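You operate a simulated robot arm through the tools that you are given. There is no shell and no other tool.

You run a simulated robot arm. Do the job below in one go: nothing can be reset, and whatever is moved stays where it is left.

## Task
Shut the teal suitcase, rub the grey mark off, zip its short zip.
Fine: use the grey pad and put it back; the long zip stays open. What is to be rubbed or washed off counts as gone when no trace of it is left.

The check looks at the end state, three seconds after you hand in, the way a careful person would. Anything else that was tipped, shoved, dropped, spilled or broken makes it a failure.

## Robot
A 6-joint arm with a two-finger parallel gripper, fixed in place. Base frame: the origin is on the floor under the middle of its stand, x ahead of it, y to its left, z up; the work surface is at about z = 500. Lengths are in mm, angles in degrees, forces in N, time in s.
It reaches about 1347 mm from its shoulder. Its first joint turns from -166.0 to 166.0 degrees. Payload 3.91 kg.
The TCP is the grasp point between the finger pads, 30 mm short of the fingertips. In the tool frame z runs along the fingers and y along their closing line. The gripper opens to 110 mm. The fingers are 20 mm wide and 10 mm thick; the gripper's body (48 by 112 mm) begins 55 mm behind the TCP.
Orientation is told as [roll, pitch, yaw] about the base's x, y, z axes, in that order, counted from this pose: with the fingers straight down and closing along the base's y, the tool's x points along the base's -x, its y along +y and its z along -z.

## Interface
- The arm moves only by the tool jog_arm. Its argument "motion" is a list of rows, each a list of 3 entries, a list of its own where there are three numbers: the gripper command, from -1 (shut) to 1 (fully open), values between in proportion, then the shift along the base's x, y, z in mm, then the turn, a rotation vector about the base's x, y, z in degrees. In form: [[claw, [x, y, z], [wx, wy, wz]], ...]. A call has 1 to 20 rows; each row shifts and turns the commanded pose from where the row before left it. Rows are played at 5 a second. More than 50 mm and 8.6 degrees between two rows, or a gripper value outside its range, and nothing of the call is played. A pose out of reach is approached as far as the arm can. The call stops where the force on the tool passes 40 N (or 10 N more than at its start, if that is more) or the arm is blocked; 0.2 s more then pass. The fingers move at their own pace (about 108 mm/s each) and stop on an object; they squeeze with about 45 N. The grip force told is the motor's: it shows also when the fingers shut on nothing. Time passes only in rows, and 0.2 s behind the last, so rows that do not move let the fingers close. The reply holds the time, the measured pose of the TCP, the force on the tool along the base axes, the opening and the grip force, in the units named above and with some noise, with the torque about the TCP (base axes, N m) and any sound that the robot's microphone picked up.
- Cameras (640 x 400 px; columns grow to the right, rows downward): "scene" is fixed at [37.6, 513.8, 1300.3]; the picture's right is [0.16, -0.99, 0.00], its down [-0.54, -0.09, -0.84] and it looks along [0.83, 0.13, -0.55] (base axes); focal length 214 px, centre (320, 200). "wrist" rides on the gripper at [72, 17, -103] in the tool frame; the picture's right is [-0.23, 0.97, 0.00], its down [-0.76, -0.18, -0.62] and it looks along [-0.61, -0.14, 0.78] (tool axes); focal length 222 px, centre (320, 200). There is no depth. A picture from a camera that has moved, and an enlarged one, comes with that camera's place and axes in the base frame and with its lens. The place of the scene camera against the robot may be out by one fixed shift of up to 25 mm in any direction.
- capture(camera): a new picture of that camera. The clock stands still meanwhile.
- inspect(camera, box): a new picture of the part [left, top, right, bottom] of that camera's present view, enlarged. The clock stands still meanwhile.
- hand_in(): hands the job in; it is judged then, once.

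Nothing tells you positions but the pictures and the camera data. Unless the task says otherwise, let go and move clear before handing in.

The tools are called after "Call:" by a JSON object that holds its "method" and its "body". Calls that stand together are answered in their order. jog_arm: Moves the arm, as the interface text tells. Its arguments: {"type":"object","properties":{"motion":{"type":"array"}},"required":["motion"]} The other tools are called the same way: capture (camera) takes a picture; inspect (camera, box) takes an enlarged picture of a part of a camera's view; hand_in () hands the job in.

At the start:

```text
t: 0.0
ee_pos: [484.4, 440.7, 1170.1]
tcp_rot: [0.1, 0.0, 0.0]
wrist_force: [-0.6, -0.3, 0.7]
wrist_torque: [-0.02, 0.04, 0.02]
opening: 109.8
finger_force: 0.0
```

scene: 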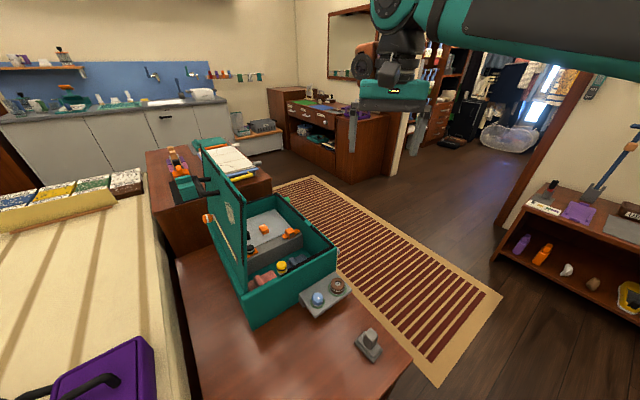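
wrist: 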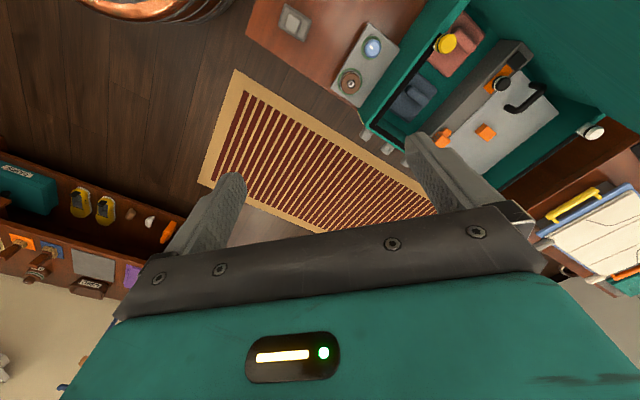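

I see an open teal suitcase on a wooden bench, a grey pad-like block near the bench's front edge, and a small tray with two items next to the case. I'll look closer before moving.

Call:
{"method": "inspect", "body": {"camera": "scene", "box": [180, 130, 400, 370]}}

Call:
{"method": "inspect", "body": {"camera": "scene", "box": [190, 180, 290, 300]}}

Call:
{"method": "inspect", "body": {"camera": "scene", "box": [290, 260, 420, 390]}}

Call:
{"method": "inspect", "body": {"camera": "wrist", "box": [240, 0, 640, 250]}}

```text
1.67 times, centred on (290, 250) of scene
camera zoom: at [37.6, 513.8, 1300.3], right [0.16, -0.99, 0.0], down [-0.54, -0.09, -0.84], along [0.83, 0.13, -0.55], focal length 358 px, centre (370, 117)
```

zoom: 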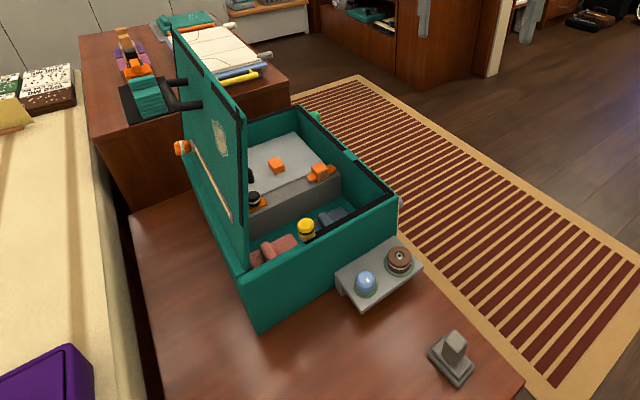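

```text
3.33 times, centred on (240, 240) of scene
camera zoom: at [37.6, 513.8, 1300.3], right [0.16, -0.99, 0.0], down [-0.54, -0.09, -0.84], along [0.83, 0.13, -0.55], focal length 715 px, centre (587, 67)
```

zoom: 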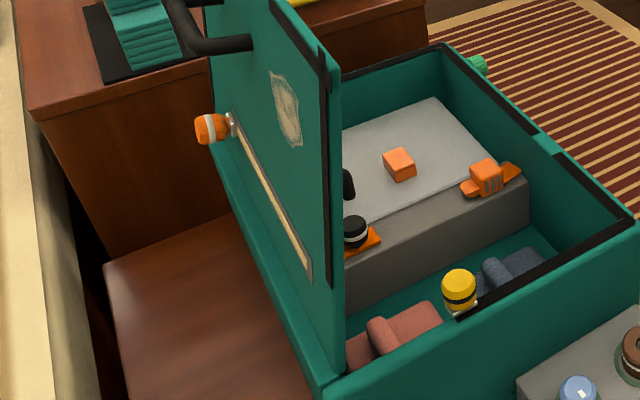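

```text
3.08 times, centred on (355, 325) of scene
camera zoom: at [37.6, 513.8, 1300.3], right [0.16, -0.99, 0.0], down [-0.54, -0.09, -0.84], along [0.83, 0.13, -0.55], focal length 660 px, centre (212, -185)
```

zoom: 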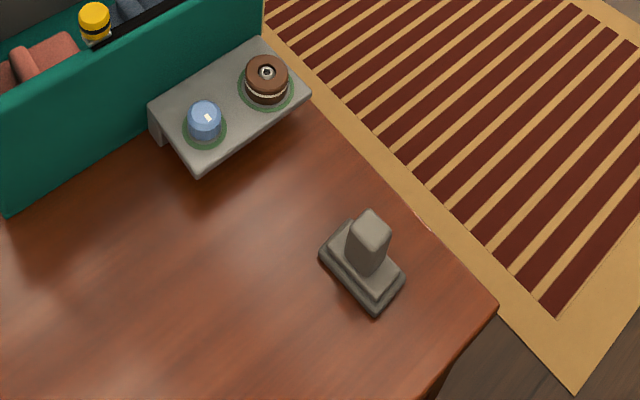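

```text
1.60 times, centred on (440, 125) of wrist
camera zoom: at [414.0, 457.8, 1273.0], right [0.23, 0.97, 0.0], down [0.76, -0.18, 0.62], along [0.61, -0.14, -0.78], focal length 355 px, centre (128, 320)
```

zoom: 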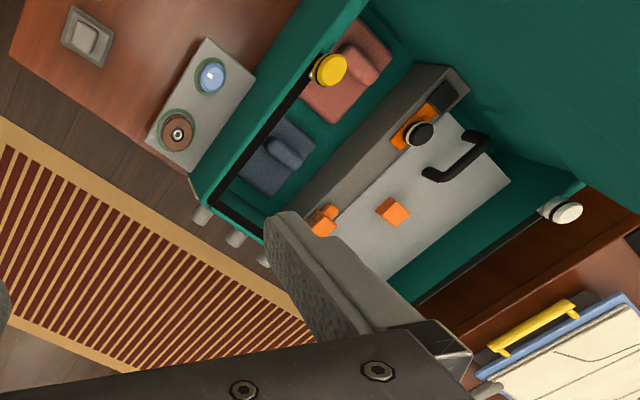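

The teal suitcase sits turned about 45° on the bench, with its lid standing open at about 80°. A grey mark, a handle and a zip are on the lid's outer face. The grey pad is near (395, 395, 510). I'll move the wrist camera for better views of the case before touching anything.

Call:
{"method": "jog_arm", "body": {"motion": [[-1, [-22, 7, 5], [0, 0, 7.5]], [-1, [-22, 7, 5], [0, 0, 7.5]], [-1, [-22, 7, 5], [0, 0, 7.5]], [-1, [-22, 7, 5], [0, 0, 7.5]], [-1, [-22, 7, 5], [0, 0, 7.5]], [-1, [-22, 7, 5], [0, 0, 7.5]], [-1, [0, 0, 0], [0, 0, 0]]]}}

Call:
{"method": "capture", "body": {"camera": "wrist"}}

Call:
{"method": "capture", "body": {"camera": "scene"}}

```text
t: 1.6
ee_pos: [354.5, 482.8, 1200.1]
tcp_rot: [0.0, 0.0, 45.0]
wrist_force: [-0.4, -0.3, -0.7]
wrist_torque: [0.0, -0.01, 0.04]
opening: 0.1
finger_force: 37.0
```

```text
taken
camera wrist: at [292.6, 443.5, 1303.4], right [-0.53, 0.85, 0.0], down [0.66, 0.41, 0.62], along [0.53, 0.33, -0.78], focal length 222 px, centre (320, 200)
```

wrist: 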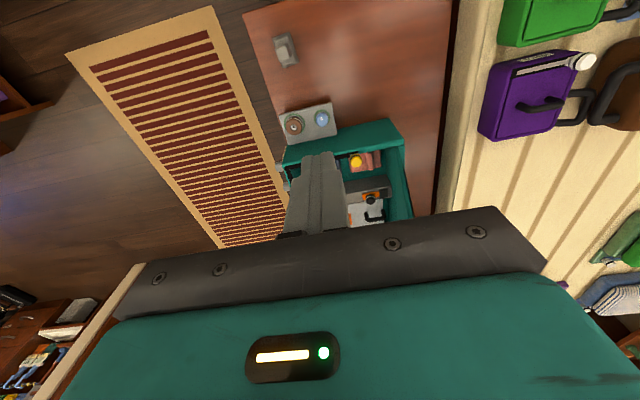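

```text
taken
```

scene: 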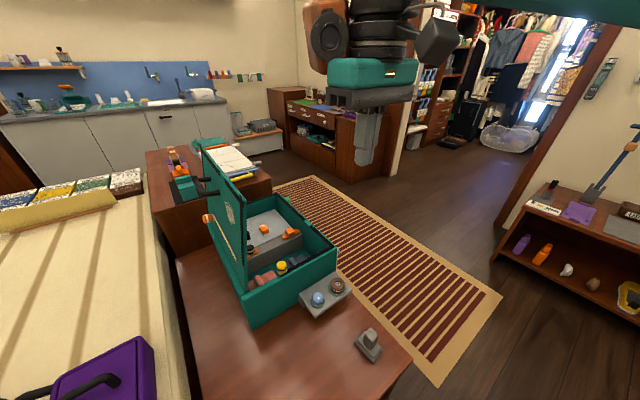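

The view is crowded by the gripper, so I'll zoom in on what is visible.

Call:
{"method": "inspect", "body": {"camera": "wrist", "box": [250, 80, 450, 220]}}

Call:
{"method": "inspect", "body": {"camera": "scene", "box": [190, 140, 270, 250]}}

Call:
{"method": "inspect", "body": {"camera": "scene", "box": [235, 190, 355, 320]}}

```text
2.86 times, centred on (350, 150) of wrist
camera zoom: at [292.6, 443.5, 1303.4], right [-0.53, 0.85, 0.0], down [0.66, 0.41, 0.62], along [0.53, 0.33, -0.78], focal length 635 px, centre (234, 343)
```

zoom: 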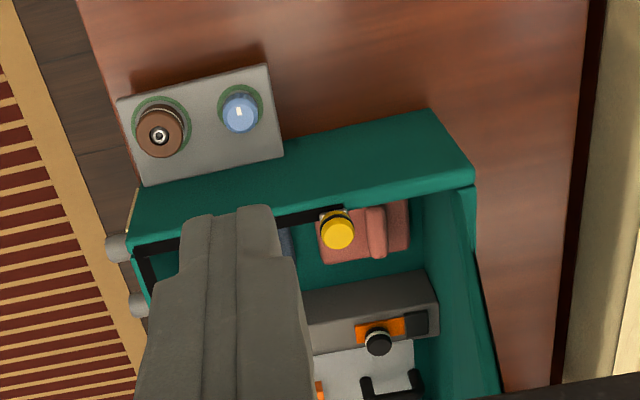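

```text
3.64 times, centred on (230, 195) of scene
camera zoom: at [37.6, 513.8, 1300.3], right [0.16, -0.99, 0.0], down [-0.54, -0.09, -0.84], along [0.83, 0.13, -0.55], focal length 780 px, centre (647, 218)
```

zoom: 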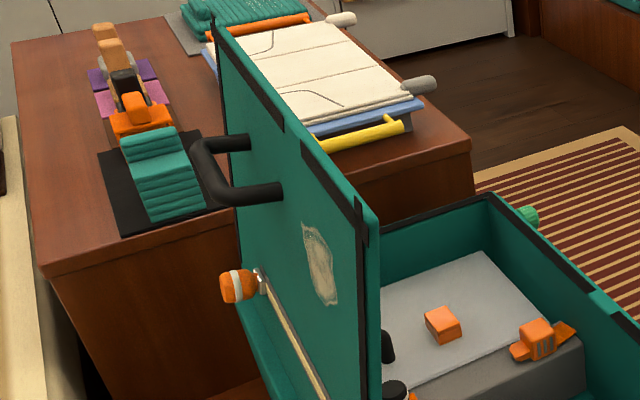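

```text
3.08 times, centred on (295, 255) of scene
camera zoom: at [37.6, 513.8, 1300.3], right [0.16, -0.99, 0.0], down [-0.54, -0.09, -0.84], along [0.83, 0.13, -0.55], focal length 660 px, centre (397, 31)
```

zoom: 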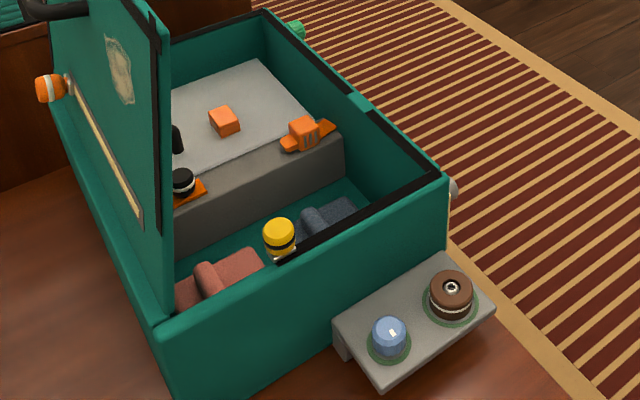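

The lid's outer face carries the black handle, the grey mark and a beige zip line with an orange pull. The rim zip with the yellow pull looks like the long one. I'll move above the case for a top view.

Call:
{"method": "jog_arm", "body": {"motion": [[-1, [35, 24, 7], [0, 0, 0]], [-1, [35, 24, 7], [0, 0, 0]], [-1, [35, 24, 7], [0, 0, 0]], [-1, [35, 24, 7], [0, 0, 0]], [-1, [35, 24, 7], [0, 0, 0]], [-1, [35, 24, 7], [0, 0, 0]], [-1, [0, 0, 0], [0, 0, 0]]]}}

Call:
{"method": "capture", "body": {"camera": "wrist"}}

Call:
{"method": "inspect", "body": {"camera": "wrist", "box": [200, 0, 520, 200]}}

```text
t: 3.2
ee_pos: [555.4, 612.5, 1217.8]
tcp_rot: [0.2, -0.4, 45.0]
wrist_force: [0.2, 0.5, 0.7]
wrist_torque: [-0.02, 0.02, -0.01]
opening: 0.0
finger_force: 37.5
out of reach, approached as far as the arm can: row 6
```

```text
taken
camera wrist: at [492.7, 572.9, 1320.9], right [-0.53, 0.85, 0.0], down [0.66, 0.41, 0.63], along [0.53, 0.33, -0.78], focal length 222 px, centre (320, 200)
```

wrist: 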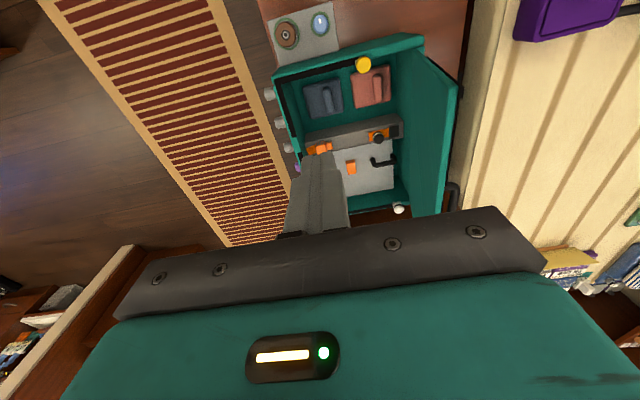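

```text
2.00 times, centred on (360, 100) of wrist
camera zoom: at [492.7, 572.9, 1320.9], right [-0.53, 0.85, 0.0], down [0.66, 0.41, 0.63], along [0.53, 0.33, -0.78], focal length 444 px, centre (240, 400)
```

zoom: 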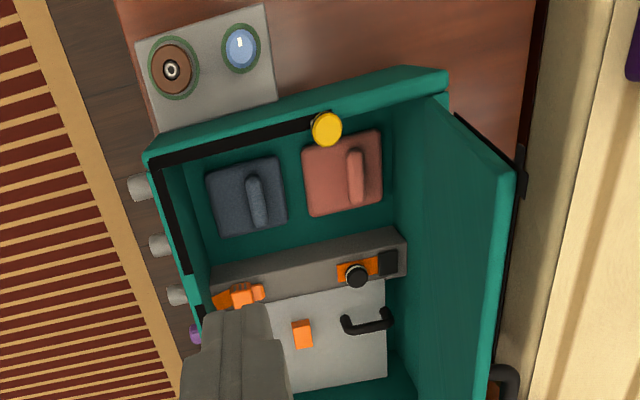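

From above I see the rim zip tape: a yellow pull on the near side and a white pull at the far corner, with a gap in the front rim between them. There is also a strip with an orange pull on the lid's outer face. I need to tell these apart, so I'll swing around to look at the outer face of the lid.

Call:
{"method": "jog_arm", "body": {"motion": [[-1, [-26, 0, -5], [0, 0, -7.8]], [-1, [-26, 0, -5], [0, 0, -7.8]], [-1, [-26, 0, -5], [0, 0, -7.8]], [-1, [-26, 0, -5], [0, 0, -7.8]], [-1, [-26, 0, -5], [0, 0, -7.8]], [-1, [-26, 0, -5], [0, 0, -7.8]], [-1, [-26, 0, -5], [0, 0, -7.8]], [-1, [-26, 0, -5], [0, 0, -7.8]], [-1, [-26, 0, -2], [0, 0, -7.8]], [-1, [-26, 0, 0], [0, 0, -7.8]], [-1, [0, 0, 0], [0, 0, 0]]]}}

```text
t: 5.6
ee_pos: [295.0, 614.4, 1177.0]
tcp_rot: [0.1, 0.0, -33.0]
wrist_force: [-0.1, 0.1, 1.2]
wrist_torque: [-0.02, 0.01, -0.02]
opening: 0.0
finger_force: 37.5
```

Clear of the lid now; I'll traverse to its outer side at height and tilt the camera up.

Call:
{"method": "jog_arm", "body": {"motion": [[-1, [0, 45, 3], [0, 0, 0]], [-1, [0, 45, 3], [0, 0, 0]], [-1, [0, 45, 3], [0, 0, 0]], [-1, [0, 45, 0], [0, 0, 0]], [-1, [0, 45, 0], [0, 0, 0]], [-1, [0, 45, 0], [0, 0, 0]], [-1, [0, 45, 0], [0, 0, 0]], [-1, [0, 45, 0], [0, 0, 0]], [-1, [0, 0, -20], [-5.4, -5.2, 0]], [-1, [0, 0, -20], [-5.4, -5.2, 0]], [-1, [0, 0, -20], [-5.4, -5.2, 0]], [-1, [0, 0, -20], [-5.4, -5.2, 0]], [-1, [0, 0, -20], [-5.4, -5.2, 0]], [-1, [0, 0, -20], [-5.4, -5.2, 0]], [-1, [0, 0, 0], [0, 0, 0]]]}}

Call:
{"method": "capture", "body": {"camera": "wrist"}}

Call:
{"method": "capture", "body": {"camera": "scene"}}

```text
t: 8.8
ee_pos: [277.9, 852.2, 958.0]
tcp_rot: [-12.2, -43.6, -27.9]
wrist_force: [0.3, -0.6, -0.6]
wrist_torque: [0.0, 0.0, 0.01]
opening: 0.0
finger_force: 38.0
out of reach, approached as far as the arm can: row 5, 6, 7, 8, 9, 10, 11, 12, 13, 14
```

```text
taken
camera wrist: at [191.2, 942.9, 977.1], right [0.72, 0.7, 0.01], down [0.07, -0.09, 0.99], along [0.69, -0.71, -0.11], focal length 222 px, centre (320, 200)
```

wrist: 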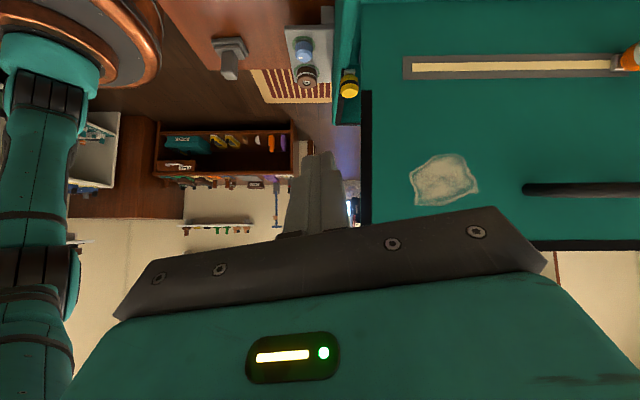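

```text
taken
```

scene: 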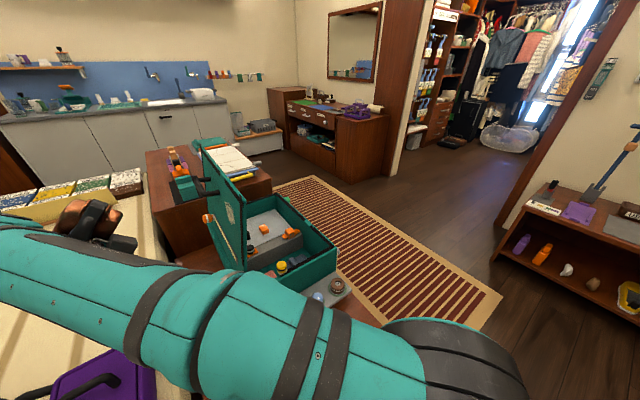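

This is a good view of the lid's outer face: the smudge, the handle, and a framed beige slit with an orange pull at its far end. I'll zoom into the details.

Call:
{"method": "inspect", "body": {"camera": "wrist", "box": [480, 20, 640, 120]}}

Call:
{"method": "inspect", "body": {"camera": "wrist", "box": [320, 0, 480, 100]}}

Call:
{"method": "inspect", "body": {"camera": "wrist", "box": [380, 120, 540, 220]}}

Call:
{"method": "inspect", "body": {"camera": "scene", "box": [250, 180, 350, 280]}}

```text
4.00 times, centred on (560, 70) of wrist
camera zoom: at [191.2, 942.9, 977.1], right [0.72, 0.7, 0.01], down [0.07, -0.09, 0.99], along [0.69, -0.71, -0.11], focal length 888 px, centre (-640, 720)
```

zoom: 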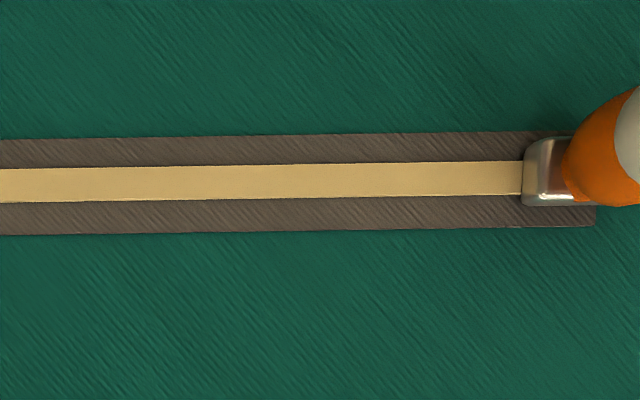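

```text
4.00 times, centred on (400, 50) of wrist
camera zoom: at [191.2, 942.9, 977.1], right [0.72, 0.7, 0.01], down [0.07, -0.09, 0.99], along [0.69, -0.71, -0.11], focal length 888 px, centre (0, 800)
```

zoom: 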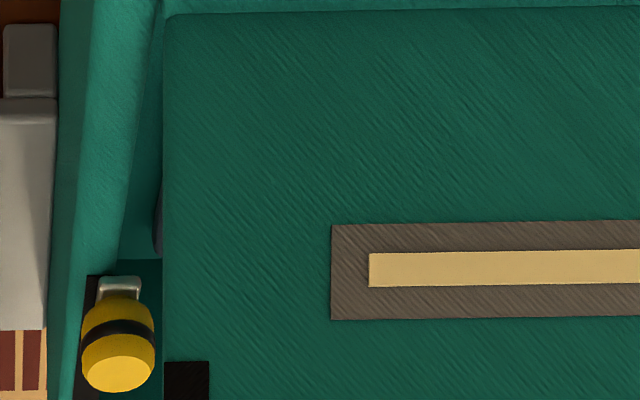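

```text
4.00 times, centred on (460, 170) of wrist
camera zoom: at [191.2, 942.9, 977.1], right [0.72, 0.7, 0.01], down [0.07, -0.09, 0.99], along [0.69, -0.71, -0.11], focal length 888 px, centre (-240, 320)
```

zoom: 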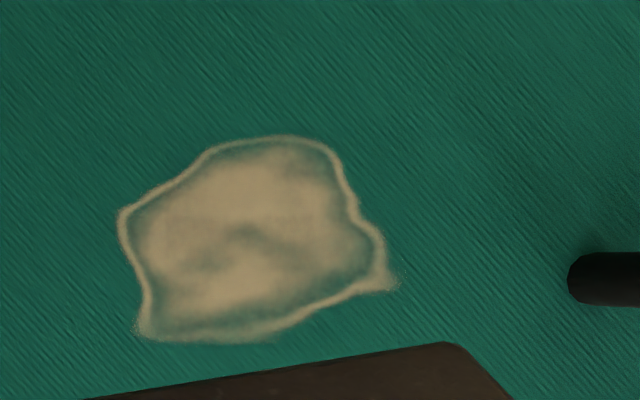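

```text
4.00 times, centred on (300, 230) of scene
camera zoom: at [37.6, 513.8, 1300.3], right [0.16, -0.99, 0.0], down [-0.54, -0.09, -0.84], along [0.83, 0.13, -0.55], focal length 858 px, centre (400, 80)
```

zoom: 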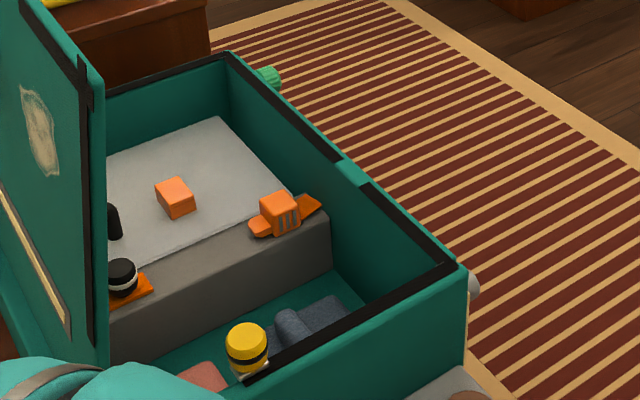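

The case carries three similar pulls: yellow on the short stretch of rim, white on the long stretch of rim, and orange on a slit in the lid. I'll look at the other suitcases in the room for how zips appear on them, so I pick the right one.

Call:
{"method": "inspect", "body": {"camera": "scene", "box": [0, 320, 180, 400]}}

Call:
{"method": "jog_arm", "body": {"motion": [[-1, [0, -30, 20], [5.4, 5.2, 0]], [-1, [0, -30, 20], [5.4, 5.2, 0]], [-1, [0, -30, 20], [5.4, 5.2, 0]], [-1, [0, -30, 20], [5.4, 5.2, 0]], [-1, [0, 0, 20], [5.4, 5.2, 0]], [-1, [0, 0, 20], [5.4, 5.2, 0]], [-1, [0, 0, 20], [0, 0, 0]], [-1, [0, 0, 0], [0, 0, 0]]]}}

Call:
{"method": "capture", "body": {"camera": "wrist"}}

Call:
{"method": "inspect", "body": {"camera": "scene", "box": [0, 280, 180, 400]}}

```text
3.56 times, centred on (90, 360) of scene
camera zoom: at [37.6, 513.8, 1300.3], right [0.16, -0.99, 0.0], down [-0.54, -0.09, -0.84], along [0.83, 0.13, -0.55], focal length 763 px, centre (1138, -369)
```

zoom: 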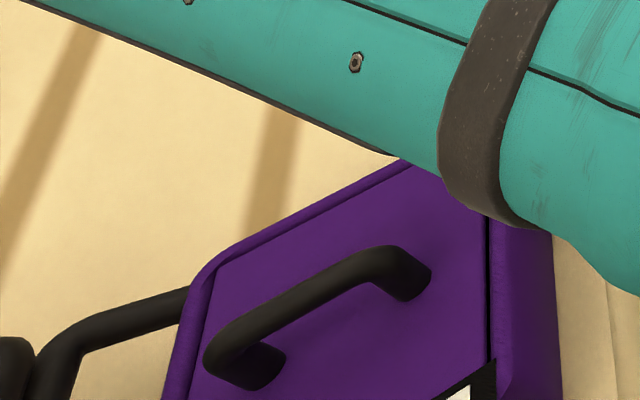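

```text
t: 10.6
ee_pos: [277.3, 733.0, 1097.1]
tcp_rot: [0.1, 0.0, -33.0]
wrist_force: [0.1, 0.2, -0.6]
wrist_torque: [0.02, 0.01, -0.02]
opening: 0.0
finger_force: 37.5
```

```text
taken
camera wrist: at [227.0, 786.8, 1200.4], right [0.72, 0.69, 0.0], down [0.54, -0.57, 0.62], along [0.43, -0.45, -0.78], focal length 222 px, centre (320, 200)
```

wrist: 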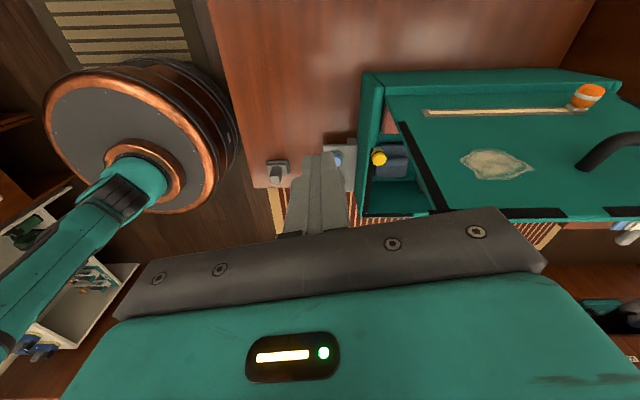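

```text
3.33 times, centred on (90, 340) of scene
camera zoom: at [37.6, 513.8, 1300.3], right [0.16, -0.99, 0.0], down [-0.54, -0.09, -0.84], along [0.83, 0.13, -0.55], focal length 715 px, centre (1087, -267)
```

zoom: 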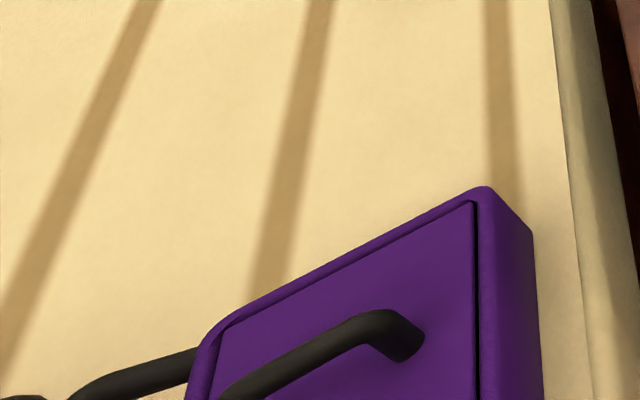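

The teal lid's top edge shows black tape broken by a gap, dividing the rim zip into a shorter and a longer run. I'll take a quick look at the purple case on the bed for comparison.

Call:
{"method": "jog_arm", "body": {"motion": [[-1, [0, 0, 5], [0, 0, 7.8]], [-1, [0, 0, 5], [0, 0, 7.8]], [-1, [0, 0, 5], [0, 0, 7.8]], [-1, [0, 0, 5], [0, 0, 7.8]], [-1, [0, 0, 5], [0, 0, 7.8]], [-1, [0, 0, 5], [0, 0, 7.8]], [-1, [0, 0, 5], [0, 0, 7.8]], [-1, [0, 0, 5], [0, 0, 7.8]], [-1, [0, 0, 5], [0, 0, 7.8]], [-1, [0, 0, 5], [0, 0, 7.8]], [-1, [0, 0, 0], [0, 0, 0]]]}}

Call:
{"method": "capture", "body": {"camera": "wrist"}}

Call:
{"method": "inspect", "body": {"camera": "wrist", "box": [340, 0, 640, 200]}}

```text
t: 13.0
ee_pos: [276.4, 731.7, 1146.2]
tcp_rot: [0.0, 0.0, 45.0]
wrist_force: [0.5, -0.5, -0.3]
wrist_torque: [-0.01, 0.03, 0.02]
opening: 0.1
finger_force: 37.1
```

```text
taken
camera wrist: at [215.7, 692.2, 1249.6], right [-0.53, 0.85, 0.0], down [0.66, 0.41, 0.62], along [0.53, 0.33, -0.78], focal length 222 px, centre (320, 200)
```

wrist: 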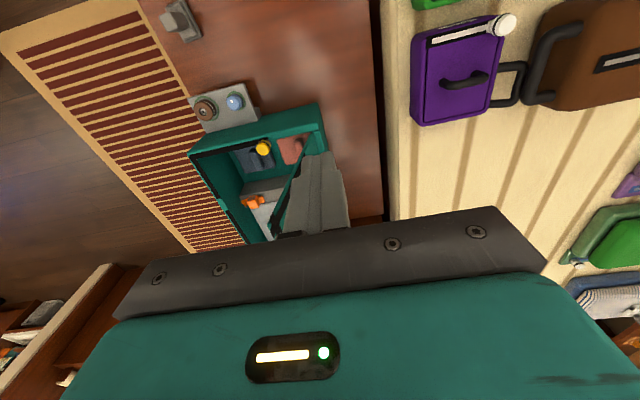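

```text
2.00 times, centred on (490, 100) of wrist
camera zoom: at [215.7, 692.2, 1249.6], right [-0.53, 0.85, 0.0], down [0.66, 0.41, 0.62], along [0.53, 0.33, -0.78], focal length 444 px, centre (-20, 400)
```

zoom: 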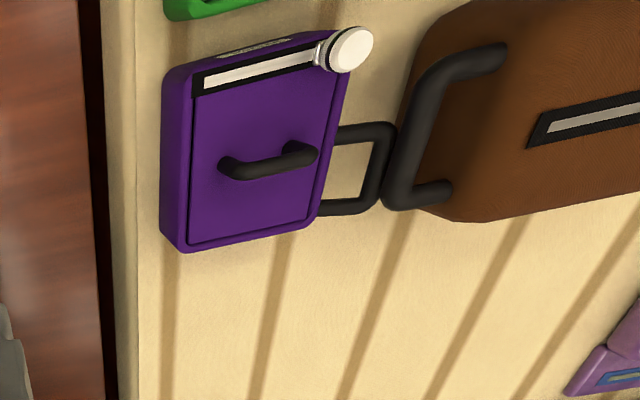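

The other bags show that a framed light slit with a barrel pull is the ordinary look of a zip here. Before deciding, I'll look at the teal case's front face and rim from the rug side.

Call:
{"method": "jog_arm", "body": {"motion": [[-1, [18, -40, 2], [0, 0, 7.3]], [-1, [18, -40, 2], [0, 0, 7.3]], [-1, [18, -40, 2], [0, 0, 7.3]], [-1, [18, -40, 2], [0, 0, 7.3]], [-1, [18, -40, 2], [0, 0, 7.3]], [-1, [18, -40, 2], [0, 0, 7.3]], [-1, [18, -40, 2], [0, 0, 7.3]], [-1, [40, -8, -15], [0, 0, 5.5]], [-1, [40, -8, -15], [0, 0, 5.5]], [-1, [40, -8, -15], [0, 0, 5.5]], [-1, [40, -8, -15], [0, 0, 5.5]], [-1, [40, -8, -15], [0, 0, 5.5]], [-1, [40, -8, -15], [0, 0, 5.5]], [-1, [40, -8, -15], [0, 0, 5.5]], [-1, [40, -8, -15], [0, 0, 5.5]], [-1, [40, -8, -15], [0, 0, 5.5]], [-1, [0, 0, 0], [0, 0, 0]]]}}

Call:
{"method": "capture", "body": {"camera": "wrist"}}

```text
t: 16.6
ee_pos: [766.4, 379.6, 1024.1]
tcp_rot: [0.1, 0.0, 145.6]
wrist_force: [0.5, 0.6, -0.3]
wrist_torque: [0.03, -0.01, 0.0]
opening: 0.0
finger_force: 37.8
```

```text
taken
camera wrist: at [817.6, 325.5, 1127.3], right [-0.74, -0.68, 0.0], down [-0.53, 0.58, 0.62], along [-0.42, 0.46, -0.78], focal length 222 px, centre (320, 200)
```

wrist: 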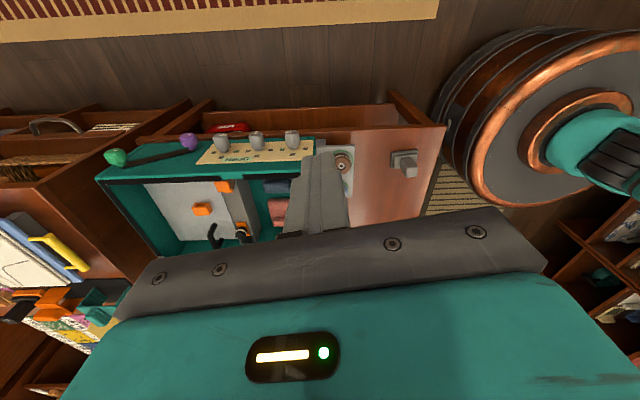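

Call:
{"method": "inspect", "body": {"camera": "wrist", "box": [80, 80, 360, 255]}}

Call:
{"method": "inspect", "body": {"camera": "wrist", "box": [90, 110, 230, 200]}}

Call:
{"method": "inspect", "body": {"camera": "wrist", "box": [190, 110, 330, 200]}}

```text
2.29 times, centred on (220, 168) of wrist
camera zoom: at [817.6, 325.5, 1127.3], right [-0.74, -0.68, 0.0], down [-0.53, 0.58, 0.62], along [-0.42, 0.46, -0.78], focal length 508 px, centre (549, 274)
```

zoom: 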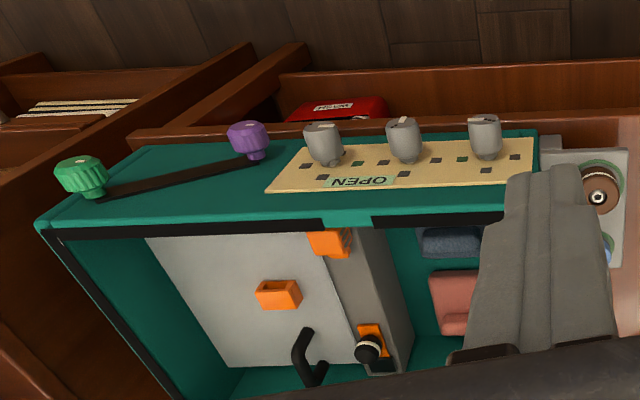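

```text
4.44 times, centred on (160, 155) of wrist
camera zoom: at [817.6, 325.5, 1127.3], right [-0.74, -0.68, 0.0], down [-0.53, 0.58, 0.62], along [-0.42, 0.46, -0.78], focal length 987 px, centre (1031, 400)
```

zoom: 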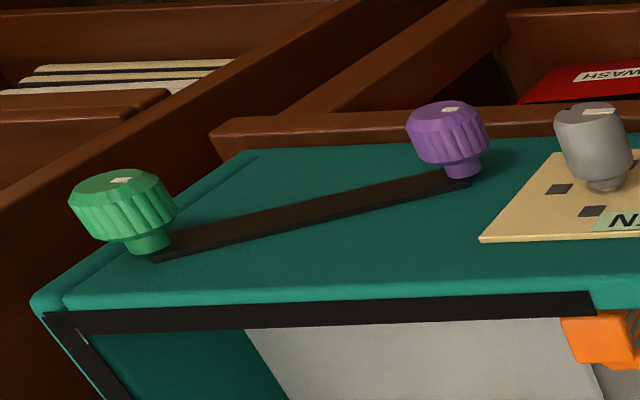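

```text
4.44 times, centred on (260, 155) of wrist
camera zoom: at [817.6, 325.5, 1127.3], right [-0.74, -0.68, 0.0], down [-0.53, 0.58, 0.62], along [-0.42, 0.46, -0.78], focal length 987 px, centre (587, 400)
```

zoom: 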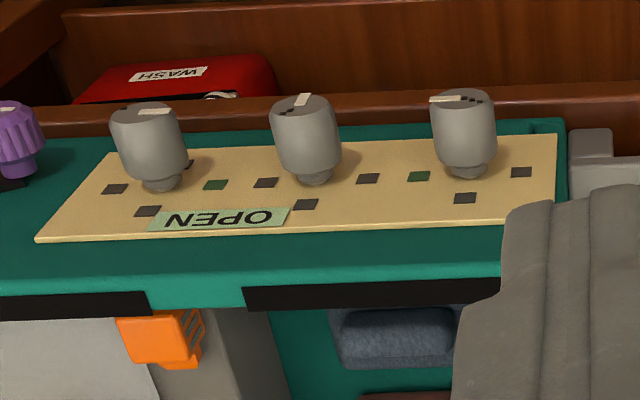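

The front carries a combination panel and knobs, which I'll leave alone. The rim really has two separate zips: the short one from the yellow pull round the near-right corner to the gap, and the long one from the white pull. I'll now bring the shut fingers behind the lid to push it closed.

Call:
{"method": "jog_arm", "body": {"motion": [[-1, [-40, 16, 8], [0, 0, -8.5]], [-1, [-40, 16, 8], [0, 0, -8.5]], [-1, [-40, 16, 8], [0, 0, -8.5]], [-1, [-40, 16, 8], [0, 0, -8.5]], [-1, [-40, 16, 8], [0, 0, -8.5]], [-1, [-40, 16, 8], [0, 0, -8.5]], [-1, [-40, 16, 8], [0, 0, -8.5]], [-1, [-40, 16, 8], [0, 0, -8.5]], [-1, [-40, 16, 8], [0, 0, -8.5]], [-1, [-40, 16, 8], [0, 0, -8.5]], [-1, [-36, 20, 6], [0, 0, -8.5]], [-1, [-10, 35, 0], [0, 0, -8.5]], [-1, [-10, 35, 0], [0, 0, -8.5]], [-1, [-10, 35, 0], [0, 0, -8.5]], [-1, [-10, 35, 0], [0, 0, -8.5]], [-1, [0, 0, 0], [0, 0, 0]]]}}

```text
t: 20.0
ee_pos: [286.8, 701.4, 1111.1]
tcp_rot: [0.0, 0.0, 18.0]
wrist_force: [-0.1, -0.3, 0.4]
wrist_torque: [0.05, 0.01, 0.01]
opening: 0.0
finger_force: 37.3
```

Call:
{"method": "jog_arm", "body": {"motion": [[-1, [-5, 20, -2], [0, 0, -8]], [-1, [-5, 20, -2], [0, 0, -8]], [-1, [-5, 20, -2], [0, 0, -8]], [-1, [0, 20, -2], [0, 0, -8]], [-1, [0, 20, -2], [0, 0, -8]], [-1, [10, 20, -2], [0, 0, -8]], [-1, [10, 20, -2], [0, 0, -8]], [-1, [10, 15, -2], [0, 0, -7]], [-1, [0, 0, 0], [0, 0, 0]]]}}

Call:
{"method": "capture", "body": {"camera": "wrist"}}

Call:
{"method": "capture", "body": {"camera": "scene"}}

```text
t: 22.0
ee_pos: [300.9, 855.2, 1096.0]
tcp_rot: [0.0, 0.0, -45.0]
wrist_force: [1.2, -0.2, 0.0]
wrist_torque: [-0.01, -0.02, 0.01]
opening: 0.1
finger_force: 37.4
```

```text
taken
camera wrist: at [263.3, 918.8, 1198.8], right [0.85, 0.53, 0.0], down [0.41, -0.66, 0.62], along [0.33, -0.53, -0.78], focal length 222 px, centre (320, 200)
```

wrist: 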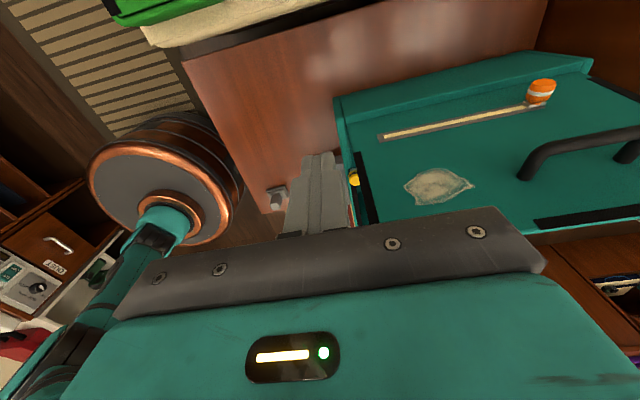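

```text
taken
```

scene: 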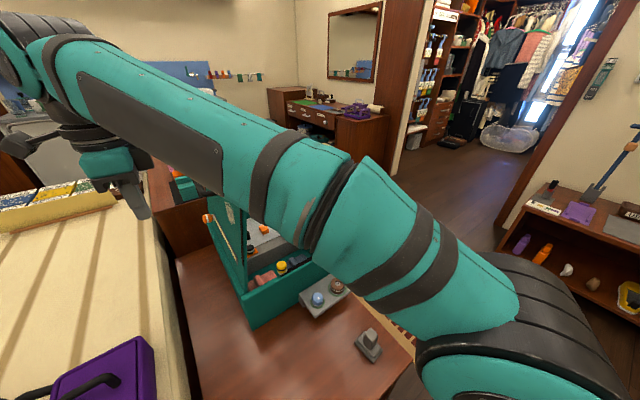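

The fingers are behind the lid, on its outer side. I'll approach near the lid's near-top corner, about 50 mm short of the face.

Call:
{"method": "jog_arm", "body": {"motion": [[-1, [35, 0, -5], [0, 0, 0]], [-1, [35, 0, -10], [0, 0, 0]], [-1, [30, -5, -20], [0, 0, 0]], [-1, [25, -10, -20], [0, 0, 0]], [-1, [0, 0, 0], [0, 0, 0]]]}}

Call:
{"method": "capture", "body": {"camera": "wrist"}}

Call:
{"method": "capture", "body": {"camera": "scene"}}

```text
t: 23.2
ee_pos: [427.0, 839.7, 1040.5]
tcp_rot: [0.1, 0.1, -44.9]
wrist_force: [-0.2, 0.3, 0.1]
wrist_torque: [0.02, -0.01, 0.02]
opening: 0.3
finger_force: 38.2
```

```text
taken
camera wrist: at [388.4, 902.9, 1143.5], right [0.85, 0.53, 0.0], down [0.41, -0.66, 0.62], along [0.33, -0.53, -0.78], focal length 222 px, centre (320, 200)
```

wrist: 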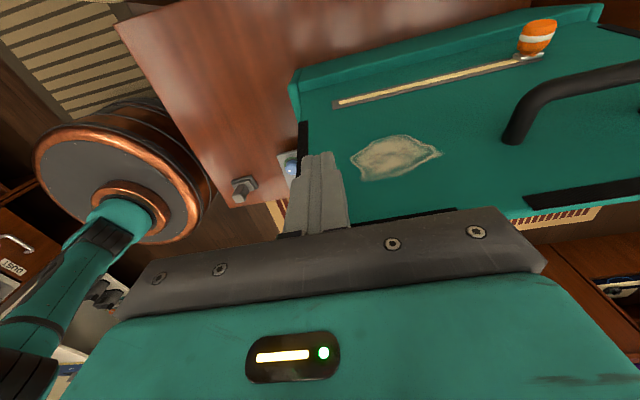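

```text
taken
```

scene: 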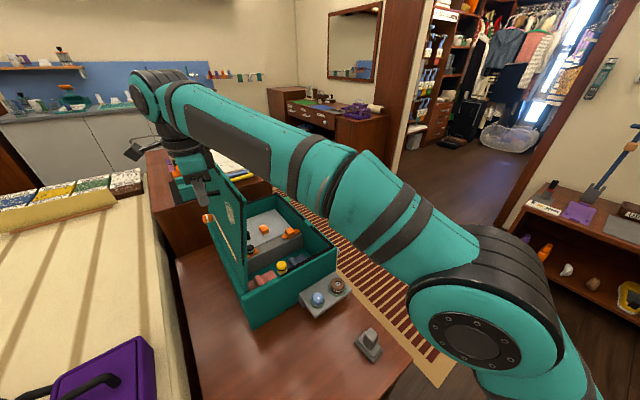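

The tip is clear of the mark and near the top edge. I'll shift slightly inward along the lid, then push gently.

Call:
{"method": "jog_arm", "body": {"motion": [[-1, [11, 11, 0], [0, 0, 0]], [-1, [7, -7, 0], [0, 0, 0]], [-1, [7, -7, 0], [0, 0, 0]], [-1, [7, -7, 0], [0, 0, 0]], [-1, [7, -7, 0], [0, 0, 0]], [-1, [7, -7, 0], [0, 0, 0]], [-1, [7, -7, 0], [0, 0, 0]], [-1, [0, 0, 0], [0, 0, 0]]]}}

Call:
{"method": "capture", "body": {"camera": "wrist"}}

Call:
{"method": "inspect", "body": {"camera": "scene", "box": [180, 130, 360, 330]}}

```text
t: 25.0
ee_pos: [480.8, 808.4, 1040.4]
tcp_rot: [0.1, -0.1, -45.0]
wrist_force: [1.3, 1.0, -0.8]
wrist_torque: [0.0, 0.01, 0.02]
opening: 0.1
finger_force: 37.6
```

```text
taken
camera wrist: at [441.6, 872.1, 1143.8], right [0.85, 0.53, 0.0], down [0.41, -0.66, 0.62], along [0.33, -0.53, -0.78], focal length 222 px, centre (320, 200)
```

wrist: 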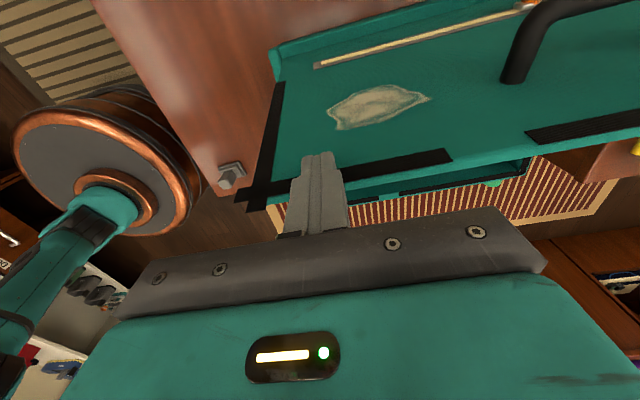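

```text
2.00 times, centred on (270, 230) of scene
camera zoom: at [37.6, 513.8, 1300.3], right [0.16, -0.99, 0.0], down [-0.54, -0.09, -0.84], along [0.83, 0.13, -0.55], focal length 429 px, centre (420, 140)
```

zoom: 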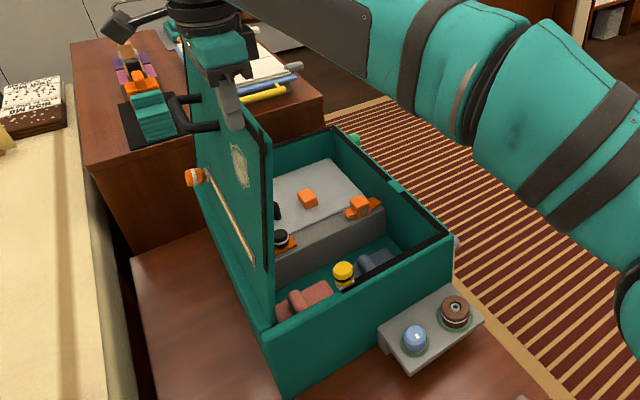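

Contact made and the lid moves with very little force. I'll follow its arc down in steps, checking whether it holds by itself.

Call:
{"method": "jog_arm", "body": {"motion": [[-1, [7, -7.1, -6], [0, 0, 0]], [-1, [7.1, -7.1, -6], [0, 0, 0]], [-1, [7.6, -7.7, -2.7], [0, 0, 0]], [-1, [7.6, -7.7, -2.7], [0, 0, 0]], [-1, [7.5, -7.6, -3.5], [0, 0, 0]], [-1, [7.5, -7.6, -3.5], [0, 0, 0]], [-1, [7.3, -7.4, -4.2], [0, 0, 0]], [-1, [7.3, -7.4, -4.2], [0, 0, 0]], [-1, [0, 0, 0], [0, 0, 0]]]}}

Call:
{"method": "inspect", "body": {"camera": "scene", "box": [180, 130, 360, 330]}}

Call:
{"method": "capture", "body": {"camera": "wrist"}}

```text
t: 27.0
ee_pos: [538.6, 747.0, 1006.5]
tcp_rot: [0.1, 0.0, -44.9]
wrist_force: [0.5, 0.3, 0.6]
wrist_torque: [-0.01, 0.01, -0.02]
opening: 0.0
finger_force: 37.5
```

```text
2.00 times, centred on (270, 230) of scene
camera zoom: at [37.6, 513.8, 1300.3], right [0.16, -0.99, 0.0], down [-0.54, -0.09, -0.84], along [0.83, 0.13, -0.55], focal length 429 px, centre (420, 140)
```

zoom: 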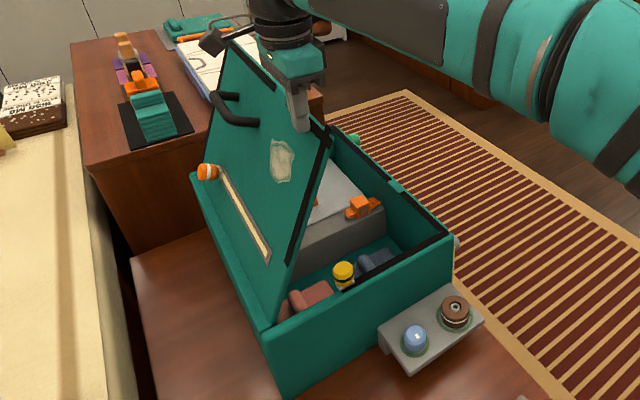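

```text
taken
camera wrist: at [500.9, 811.5, 1109.9], right [0.85, 0.53, 0.0], down [0.41, -0.66, 0.62], along [0.33, -0.53, -0.78], focal length 222 px, centre (320, 200)
```

wrist: 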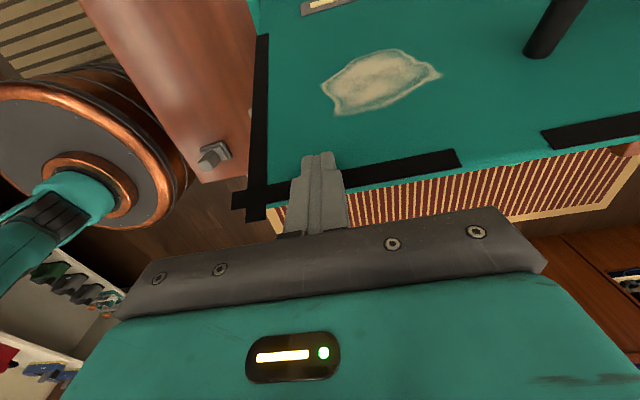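

The lid follows and is now near 66°. Continuing along the arc.

Call:
{"method": "jog_arm", "body": {"motion": [[-1, [7, -7.1, -4.9], [0, 0, 0]], [-1, [7, -7.1, -4.9], [0, 0, 0]], [-1, [6.8, -6.9, -5.5], [0, 0, 0]], [-1, [6.8, -6.9, -5.6], [0, 0, 0]], [-1, [6.5, -6.6, -6.2], [0, 0, 0]], [-1, [6.5, -6.6, -6.3], [0, 0, 0]], [-1, [6.2, -6.2, -6.9], [0, 0, 0]], [-1, [6.2, -6.2, -6.9], [0, 0, 0]], [-1, [5.8, -5.9, -7.5], [0, 0, 0]], [-1, [5.8, -5.9, -7.5], [0, 0, 0]], [-1, [0, 0, 0], [0, 0, 0]], [-1, [0, 0, 0], [0, 0, 0]]]}}

Call:
{"method": "inspect", "body": {"camera": "scene", "box": [180, 130, 360, 330]}}

Call:
{"method": "capture", "body": {"camera": "wrist"}}

```text
t: 29.6
ee_pos: [603.2, 684.5, 945.0]
tcp_rot: [0.1, -0.1, -44.9]
wrist_force: [-1.1, 1.1, 0.7]
wrist_torque: [0.05, 0.03, 0.02]
opening: 0.0
finger_force: 37.9
```

```text
2.00 times, centred on (270, 230) of scene
camera zoom: at [37.6, 513.8, 1300.3], right [0.16, -0.99, 0.0], down [-0.54, -0.09, -0.84], along [0.83, 0.13, -0.55], focal length 429 px, centre (420, 140)
```

zoom: 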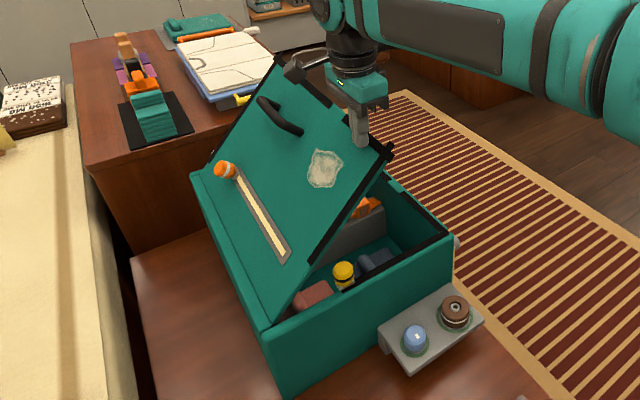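

```text
taken
camera wrist: at [565.2, 747.2, 1047.8], right [0.85, 0.53, 0.0], down [0.41, -0.66, 0.62], along [0.33, -0.53, -0.78], focal length 222 px, centre (320, 200)
```

wrist: 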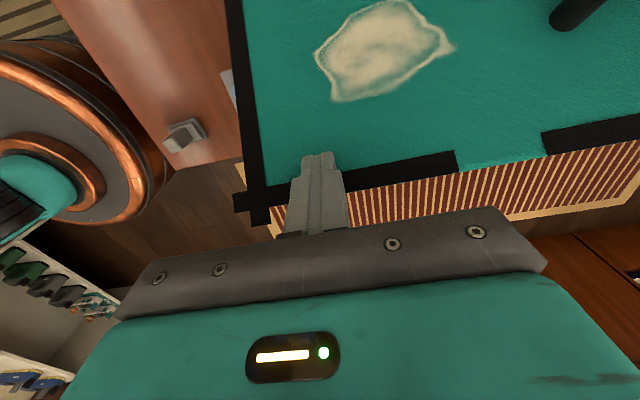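

The lid stays where it is put, now about 46°. Continuing down.

Call:
{"method": "jog_arm", "body": {"motion": [[-1, [5.5, -5.5, -8], [0, 0, 0]], [-1, [5.5, -5.5, -8], [0, 0, 0]], [-1, [5.1, -5.1, -8.5], [0, 0, 0]], [-1, [5.1, -5.1, -8.5], [0, 0, 0]], [-1, [4.6, -4.7, -9], [0, 0, 0]], [-1, [4.6, -4.7, -9], [0, 0, 0]], [-1, [4.2, -4.2, -9.4], [0, 0, 0]], [-1, [4.2, -4.2, -9.4], [0, 0, 0]], [-1, [3.7, -3.7, -9.8], [0, 0, 0]], [-1, [3.7, -3.7, -9.8], [0, 0, 0]], [-1, [3.2, -3.2, -10.2], [0, 0, 0]], [-1, [3.2, -3.2, -10.2], [0, 0, 0]], [-1, [0, 0, 0], [0, 0, 0]]]}}

Call:
{"method": "inspect", "body": {"camera": "scene", "box": [180, 130, 360, 330]}}

Call:
{"method": "capture", "body": {"camera": "wrist"}}

```text
t: 32.4
ee_pos: [656.3, 631.3, 836.8]
tcp_rot: [0.1, 0.0, -45.0]
wrist_force: [-0.8, -0.3, 0.9]
wrist_torque: [0.02, 0.0, 0.01]
opening: 0.2
finger_force: 37.2
```

```text
2.00 times, centred on (270, 230) of scene
camera zoom: at [37.6, 513.8, 1300.3], right [0.16, -0.99, 0.0], down [-0.54, -0.09, -0.84], along [0.83, 0.13, -0.55], focal length 429 px, centre (420, 140)
```

zoom: 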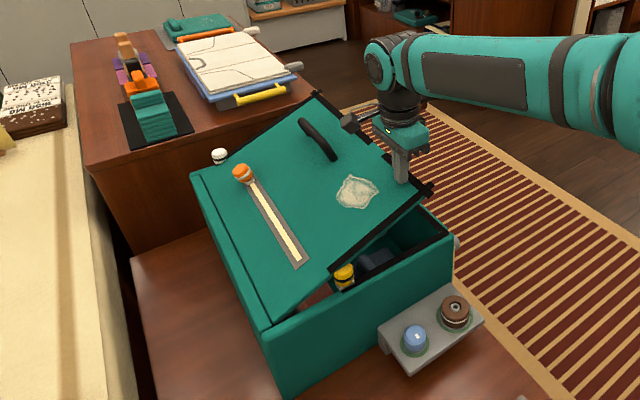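

```text
taken
camera wrist: at [618.4, 694.3, 938.3], right [0.85, 0.53, 0.0], down [0.41, -0.66, 0.62], along [0.33, -0.53, -0.78], focal length 222 px, centre (320, 200)
```

wrist: 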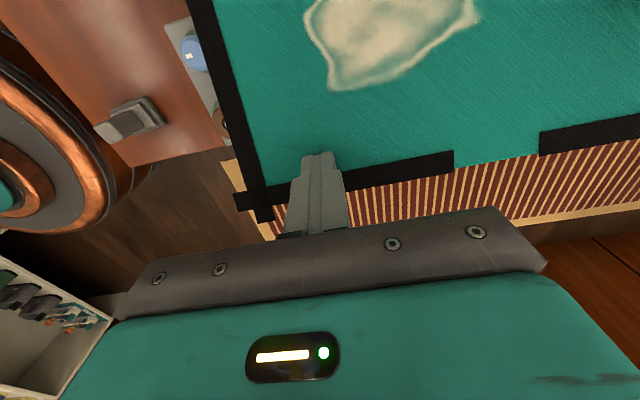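

About 22° now. I'll go on down slowly to shut it.

Call:
{"method": "jog_arm", "body": {"motion": [[-1, [2.7, -2.7, -10.5], [0, 0, 0]], [-1, [2.7, -2.7, -10.5], [0, 0, 0]], [-1, [2.2, -2.2, -10.7], [0, 0, 0]], [-1, [2.2, -2.2, -10.7], [0, 0, 0]], [-1, [1.6, -1.6, -10.9], [0, 0, 0]], [-1, [1.6, -1.6, -10.9], [0, 0, 0]], [-1, [1.1, -1.1, -8], [0, 0, 0]], [-1, [1, -1, -7], [0, 0, 0]], [-1, [0, 0, -6], [0, 0, 0]], [-1, [0, 0, 0], [0, 0, 0]]]}}

Call:
{"method": "inspect", "body": {"camera": "scene", "box": [180, 130, 360, 330]}}

Call:
{"method": "capture", "body": {"camera": "wrist"}}

```text
t: 34.6
ee_pos: [671.6, 616.1, 750.1]
tcp_rot: [0.1, 0.1, -44.9]
wrist_force: [0.0, -0.1, 0.7]
wrist_torque: [0.02, 0.02, -0.03]
opening: 0.0
finger_force: 37.6
```

```text
2.00 times, centred on (270, 230) of scene
camera zoom: at [37.6, 513.8, 1300.3], right [0.16, -0.99, 0.0], down [-0.54, -0.09, -0.84], along [0.83, 0.13, -0.55], focal length 429 px, centre (420, 140)
```

zoom: 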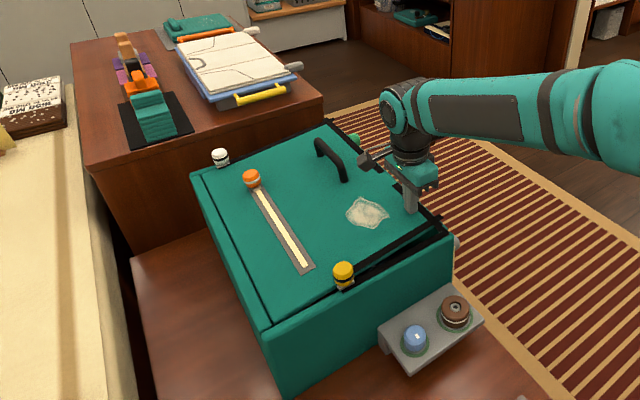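

```text
taken
camera wrist: at [632.5, 679.2, 853.4], right [0.85, 0.53, 0.0], down [0.41, -0.66, 0.62], along [0.33, -0.53, -0.78], focal length 222 px, centre (320, 200)
```

wrist: 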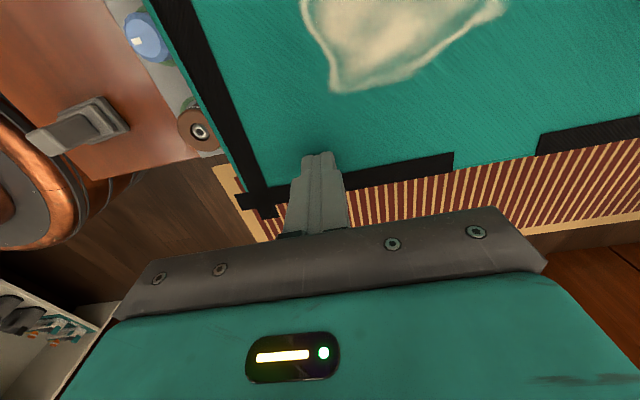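

Nearly shut. I'll press on down in small steps until it seats.

Call:
{"method": "jog_arm", "body": {"motion": [[-1, [0.5, -0.5, -5], [0, 0, 0]], [-1, [0.5, -0.5, -5], [0, 0, 0]], [-1, [0.5, -0.5, -5], [0, 0, 0]], [-1, [0, 0, -4], [0, 0, 0]], [-1, [0, 0, -4], [0, 0, 0]], [-1, [0, 0, -3], [0, 0, 0]], [-1, [0, 0, 0], [0, 0, 0]]]}}

Call:
{"method": "inspect", "body": {"camera": "scene", "box": [200, 180, 340, 310]}}

```text
t: 36.2
ee_pos: [672.7, 615.6, 723.7]
tcp_rot: [0.1, 0.0, -44.9]
wrist_force: [-0.8, 0.6, -0.5]
wrist_torque: [-0.02, 0.01, -0.01]
opening: 0.0
finger_force: 37.7
```

```text
3.08 times, centred on (270, 245) of scene
camera zoom: at [37.6, 513.8, 1300.3], right [0.16, -0.99, 0.0], down [-0.54, -0.09, -0.84], along [0.83, 0.13, -0.55], focal length 660 px, centre (474, 62)
```

zoom: 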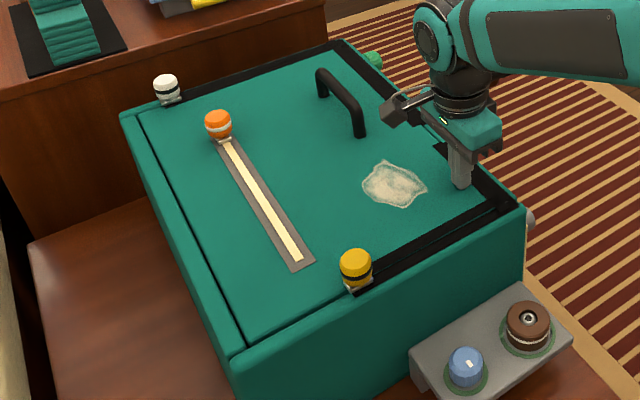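

The lid looks almost flush. I'll press down until I feel the stop.

Call:
{"method": "jog_arm", "body": {"motion": [[-1, [0, 0, -3], [0, 0, 0]], [-1, [0, 0, -3], [0, 0, 0]], [-1, [0, 0, -2], [0, 0, 0]], [-1, [0, 0, -2], [0, 0, 0]], [-1, [0, 0, -2], [0, 0, 0]], [-1, [0, 0, 0], [0, 0, 0]]]}}

Call:
{"method": "inspect", "body": {"camera": "scene", "box": [200, 180, 340, 310]}}

```text
t: 37.2
ee_pos: [672.9, 614.8, 719.5]
tcp_rot: [0.4, -0.1, -44.8]
wrist_force: [-8.6, -5.9, 13.9]
wrist_torque: [-0.18, 0.36, 0.04]
opening: 0.0
finger_force: 37.9
stopped in row 5: the force on the tool passed its limit at 44 N (the readings are from after the stop); the commanded pose is now the measured one
```

```text
3.08 times, centred on (270, 245) of scene
camera zoom: at [37.6, 513.8, 1300.3], right [0.16, -0.99, 0.0], down [-0.54, -0.09, -0.84], along [0.83, 0.13, -0.55], focal length 660 px, centre (474, 62)
```

zoom: 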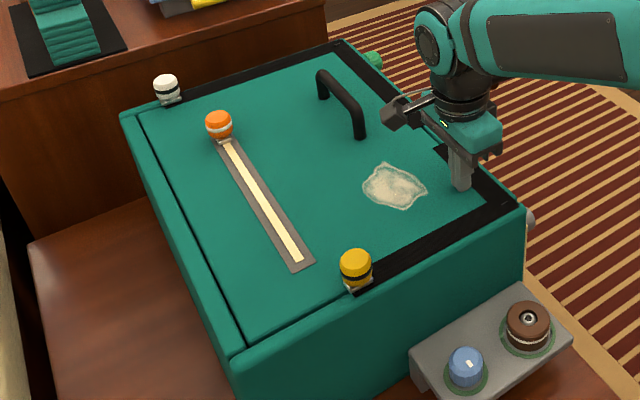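

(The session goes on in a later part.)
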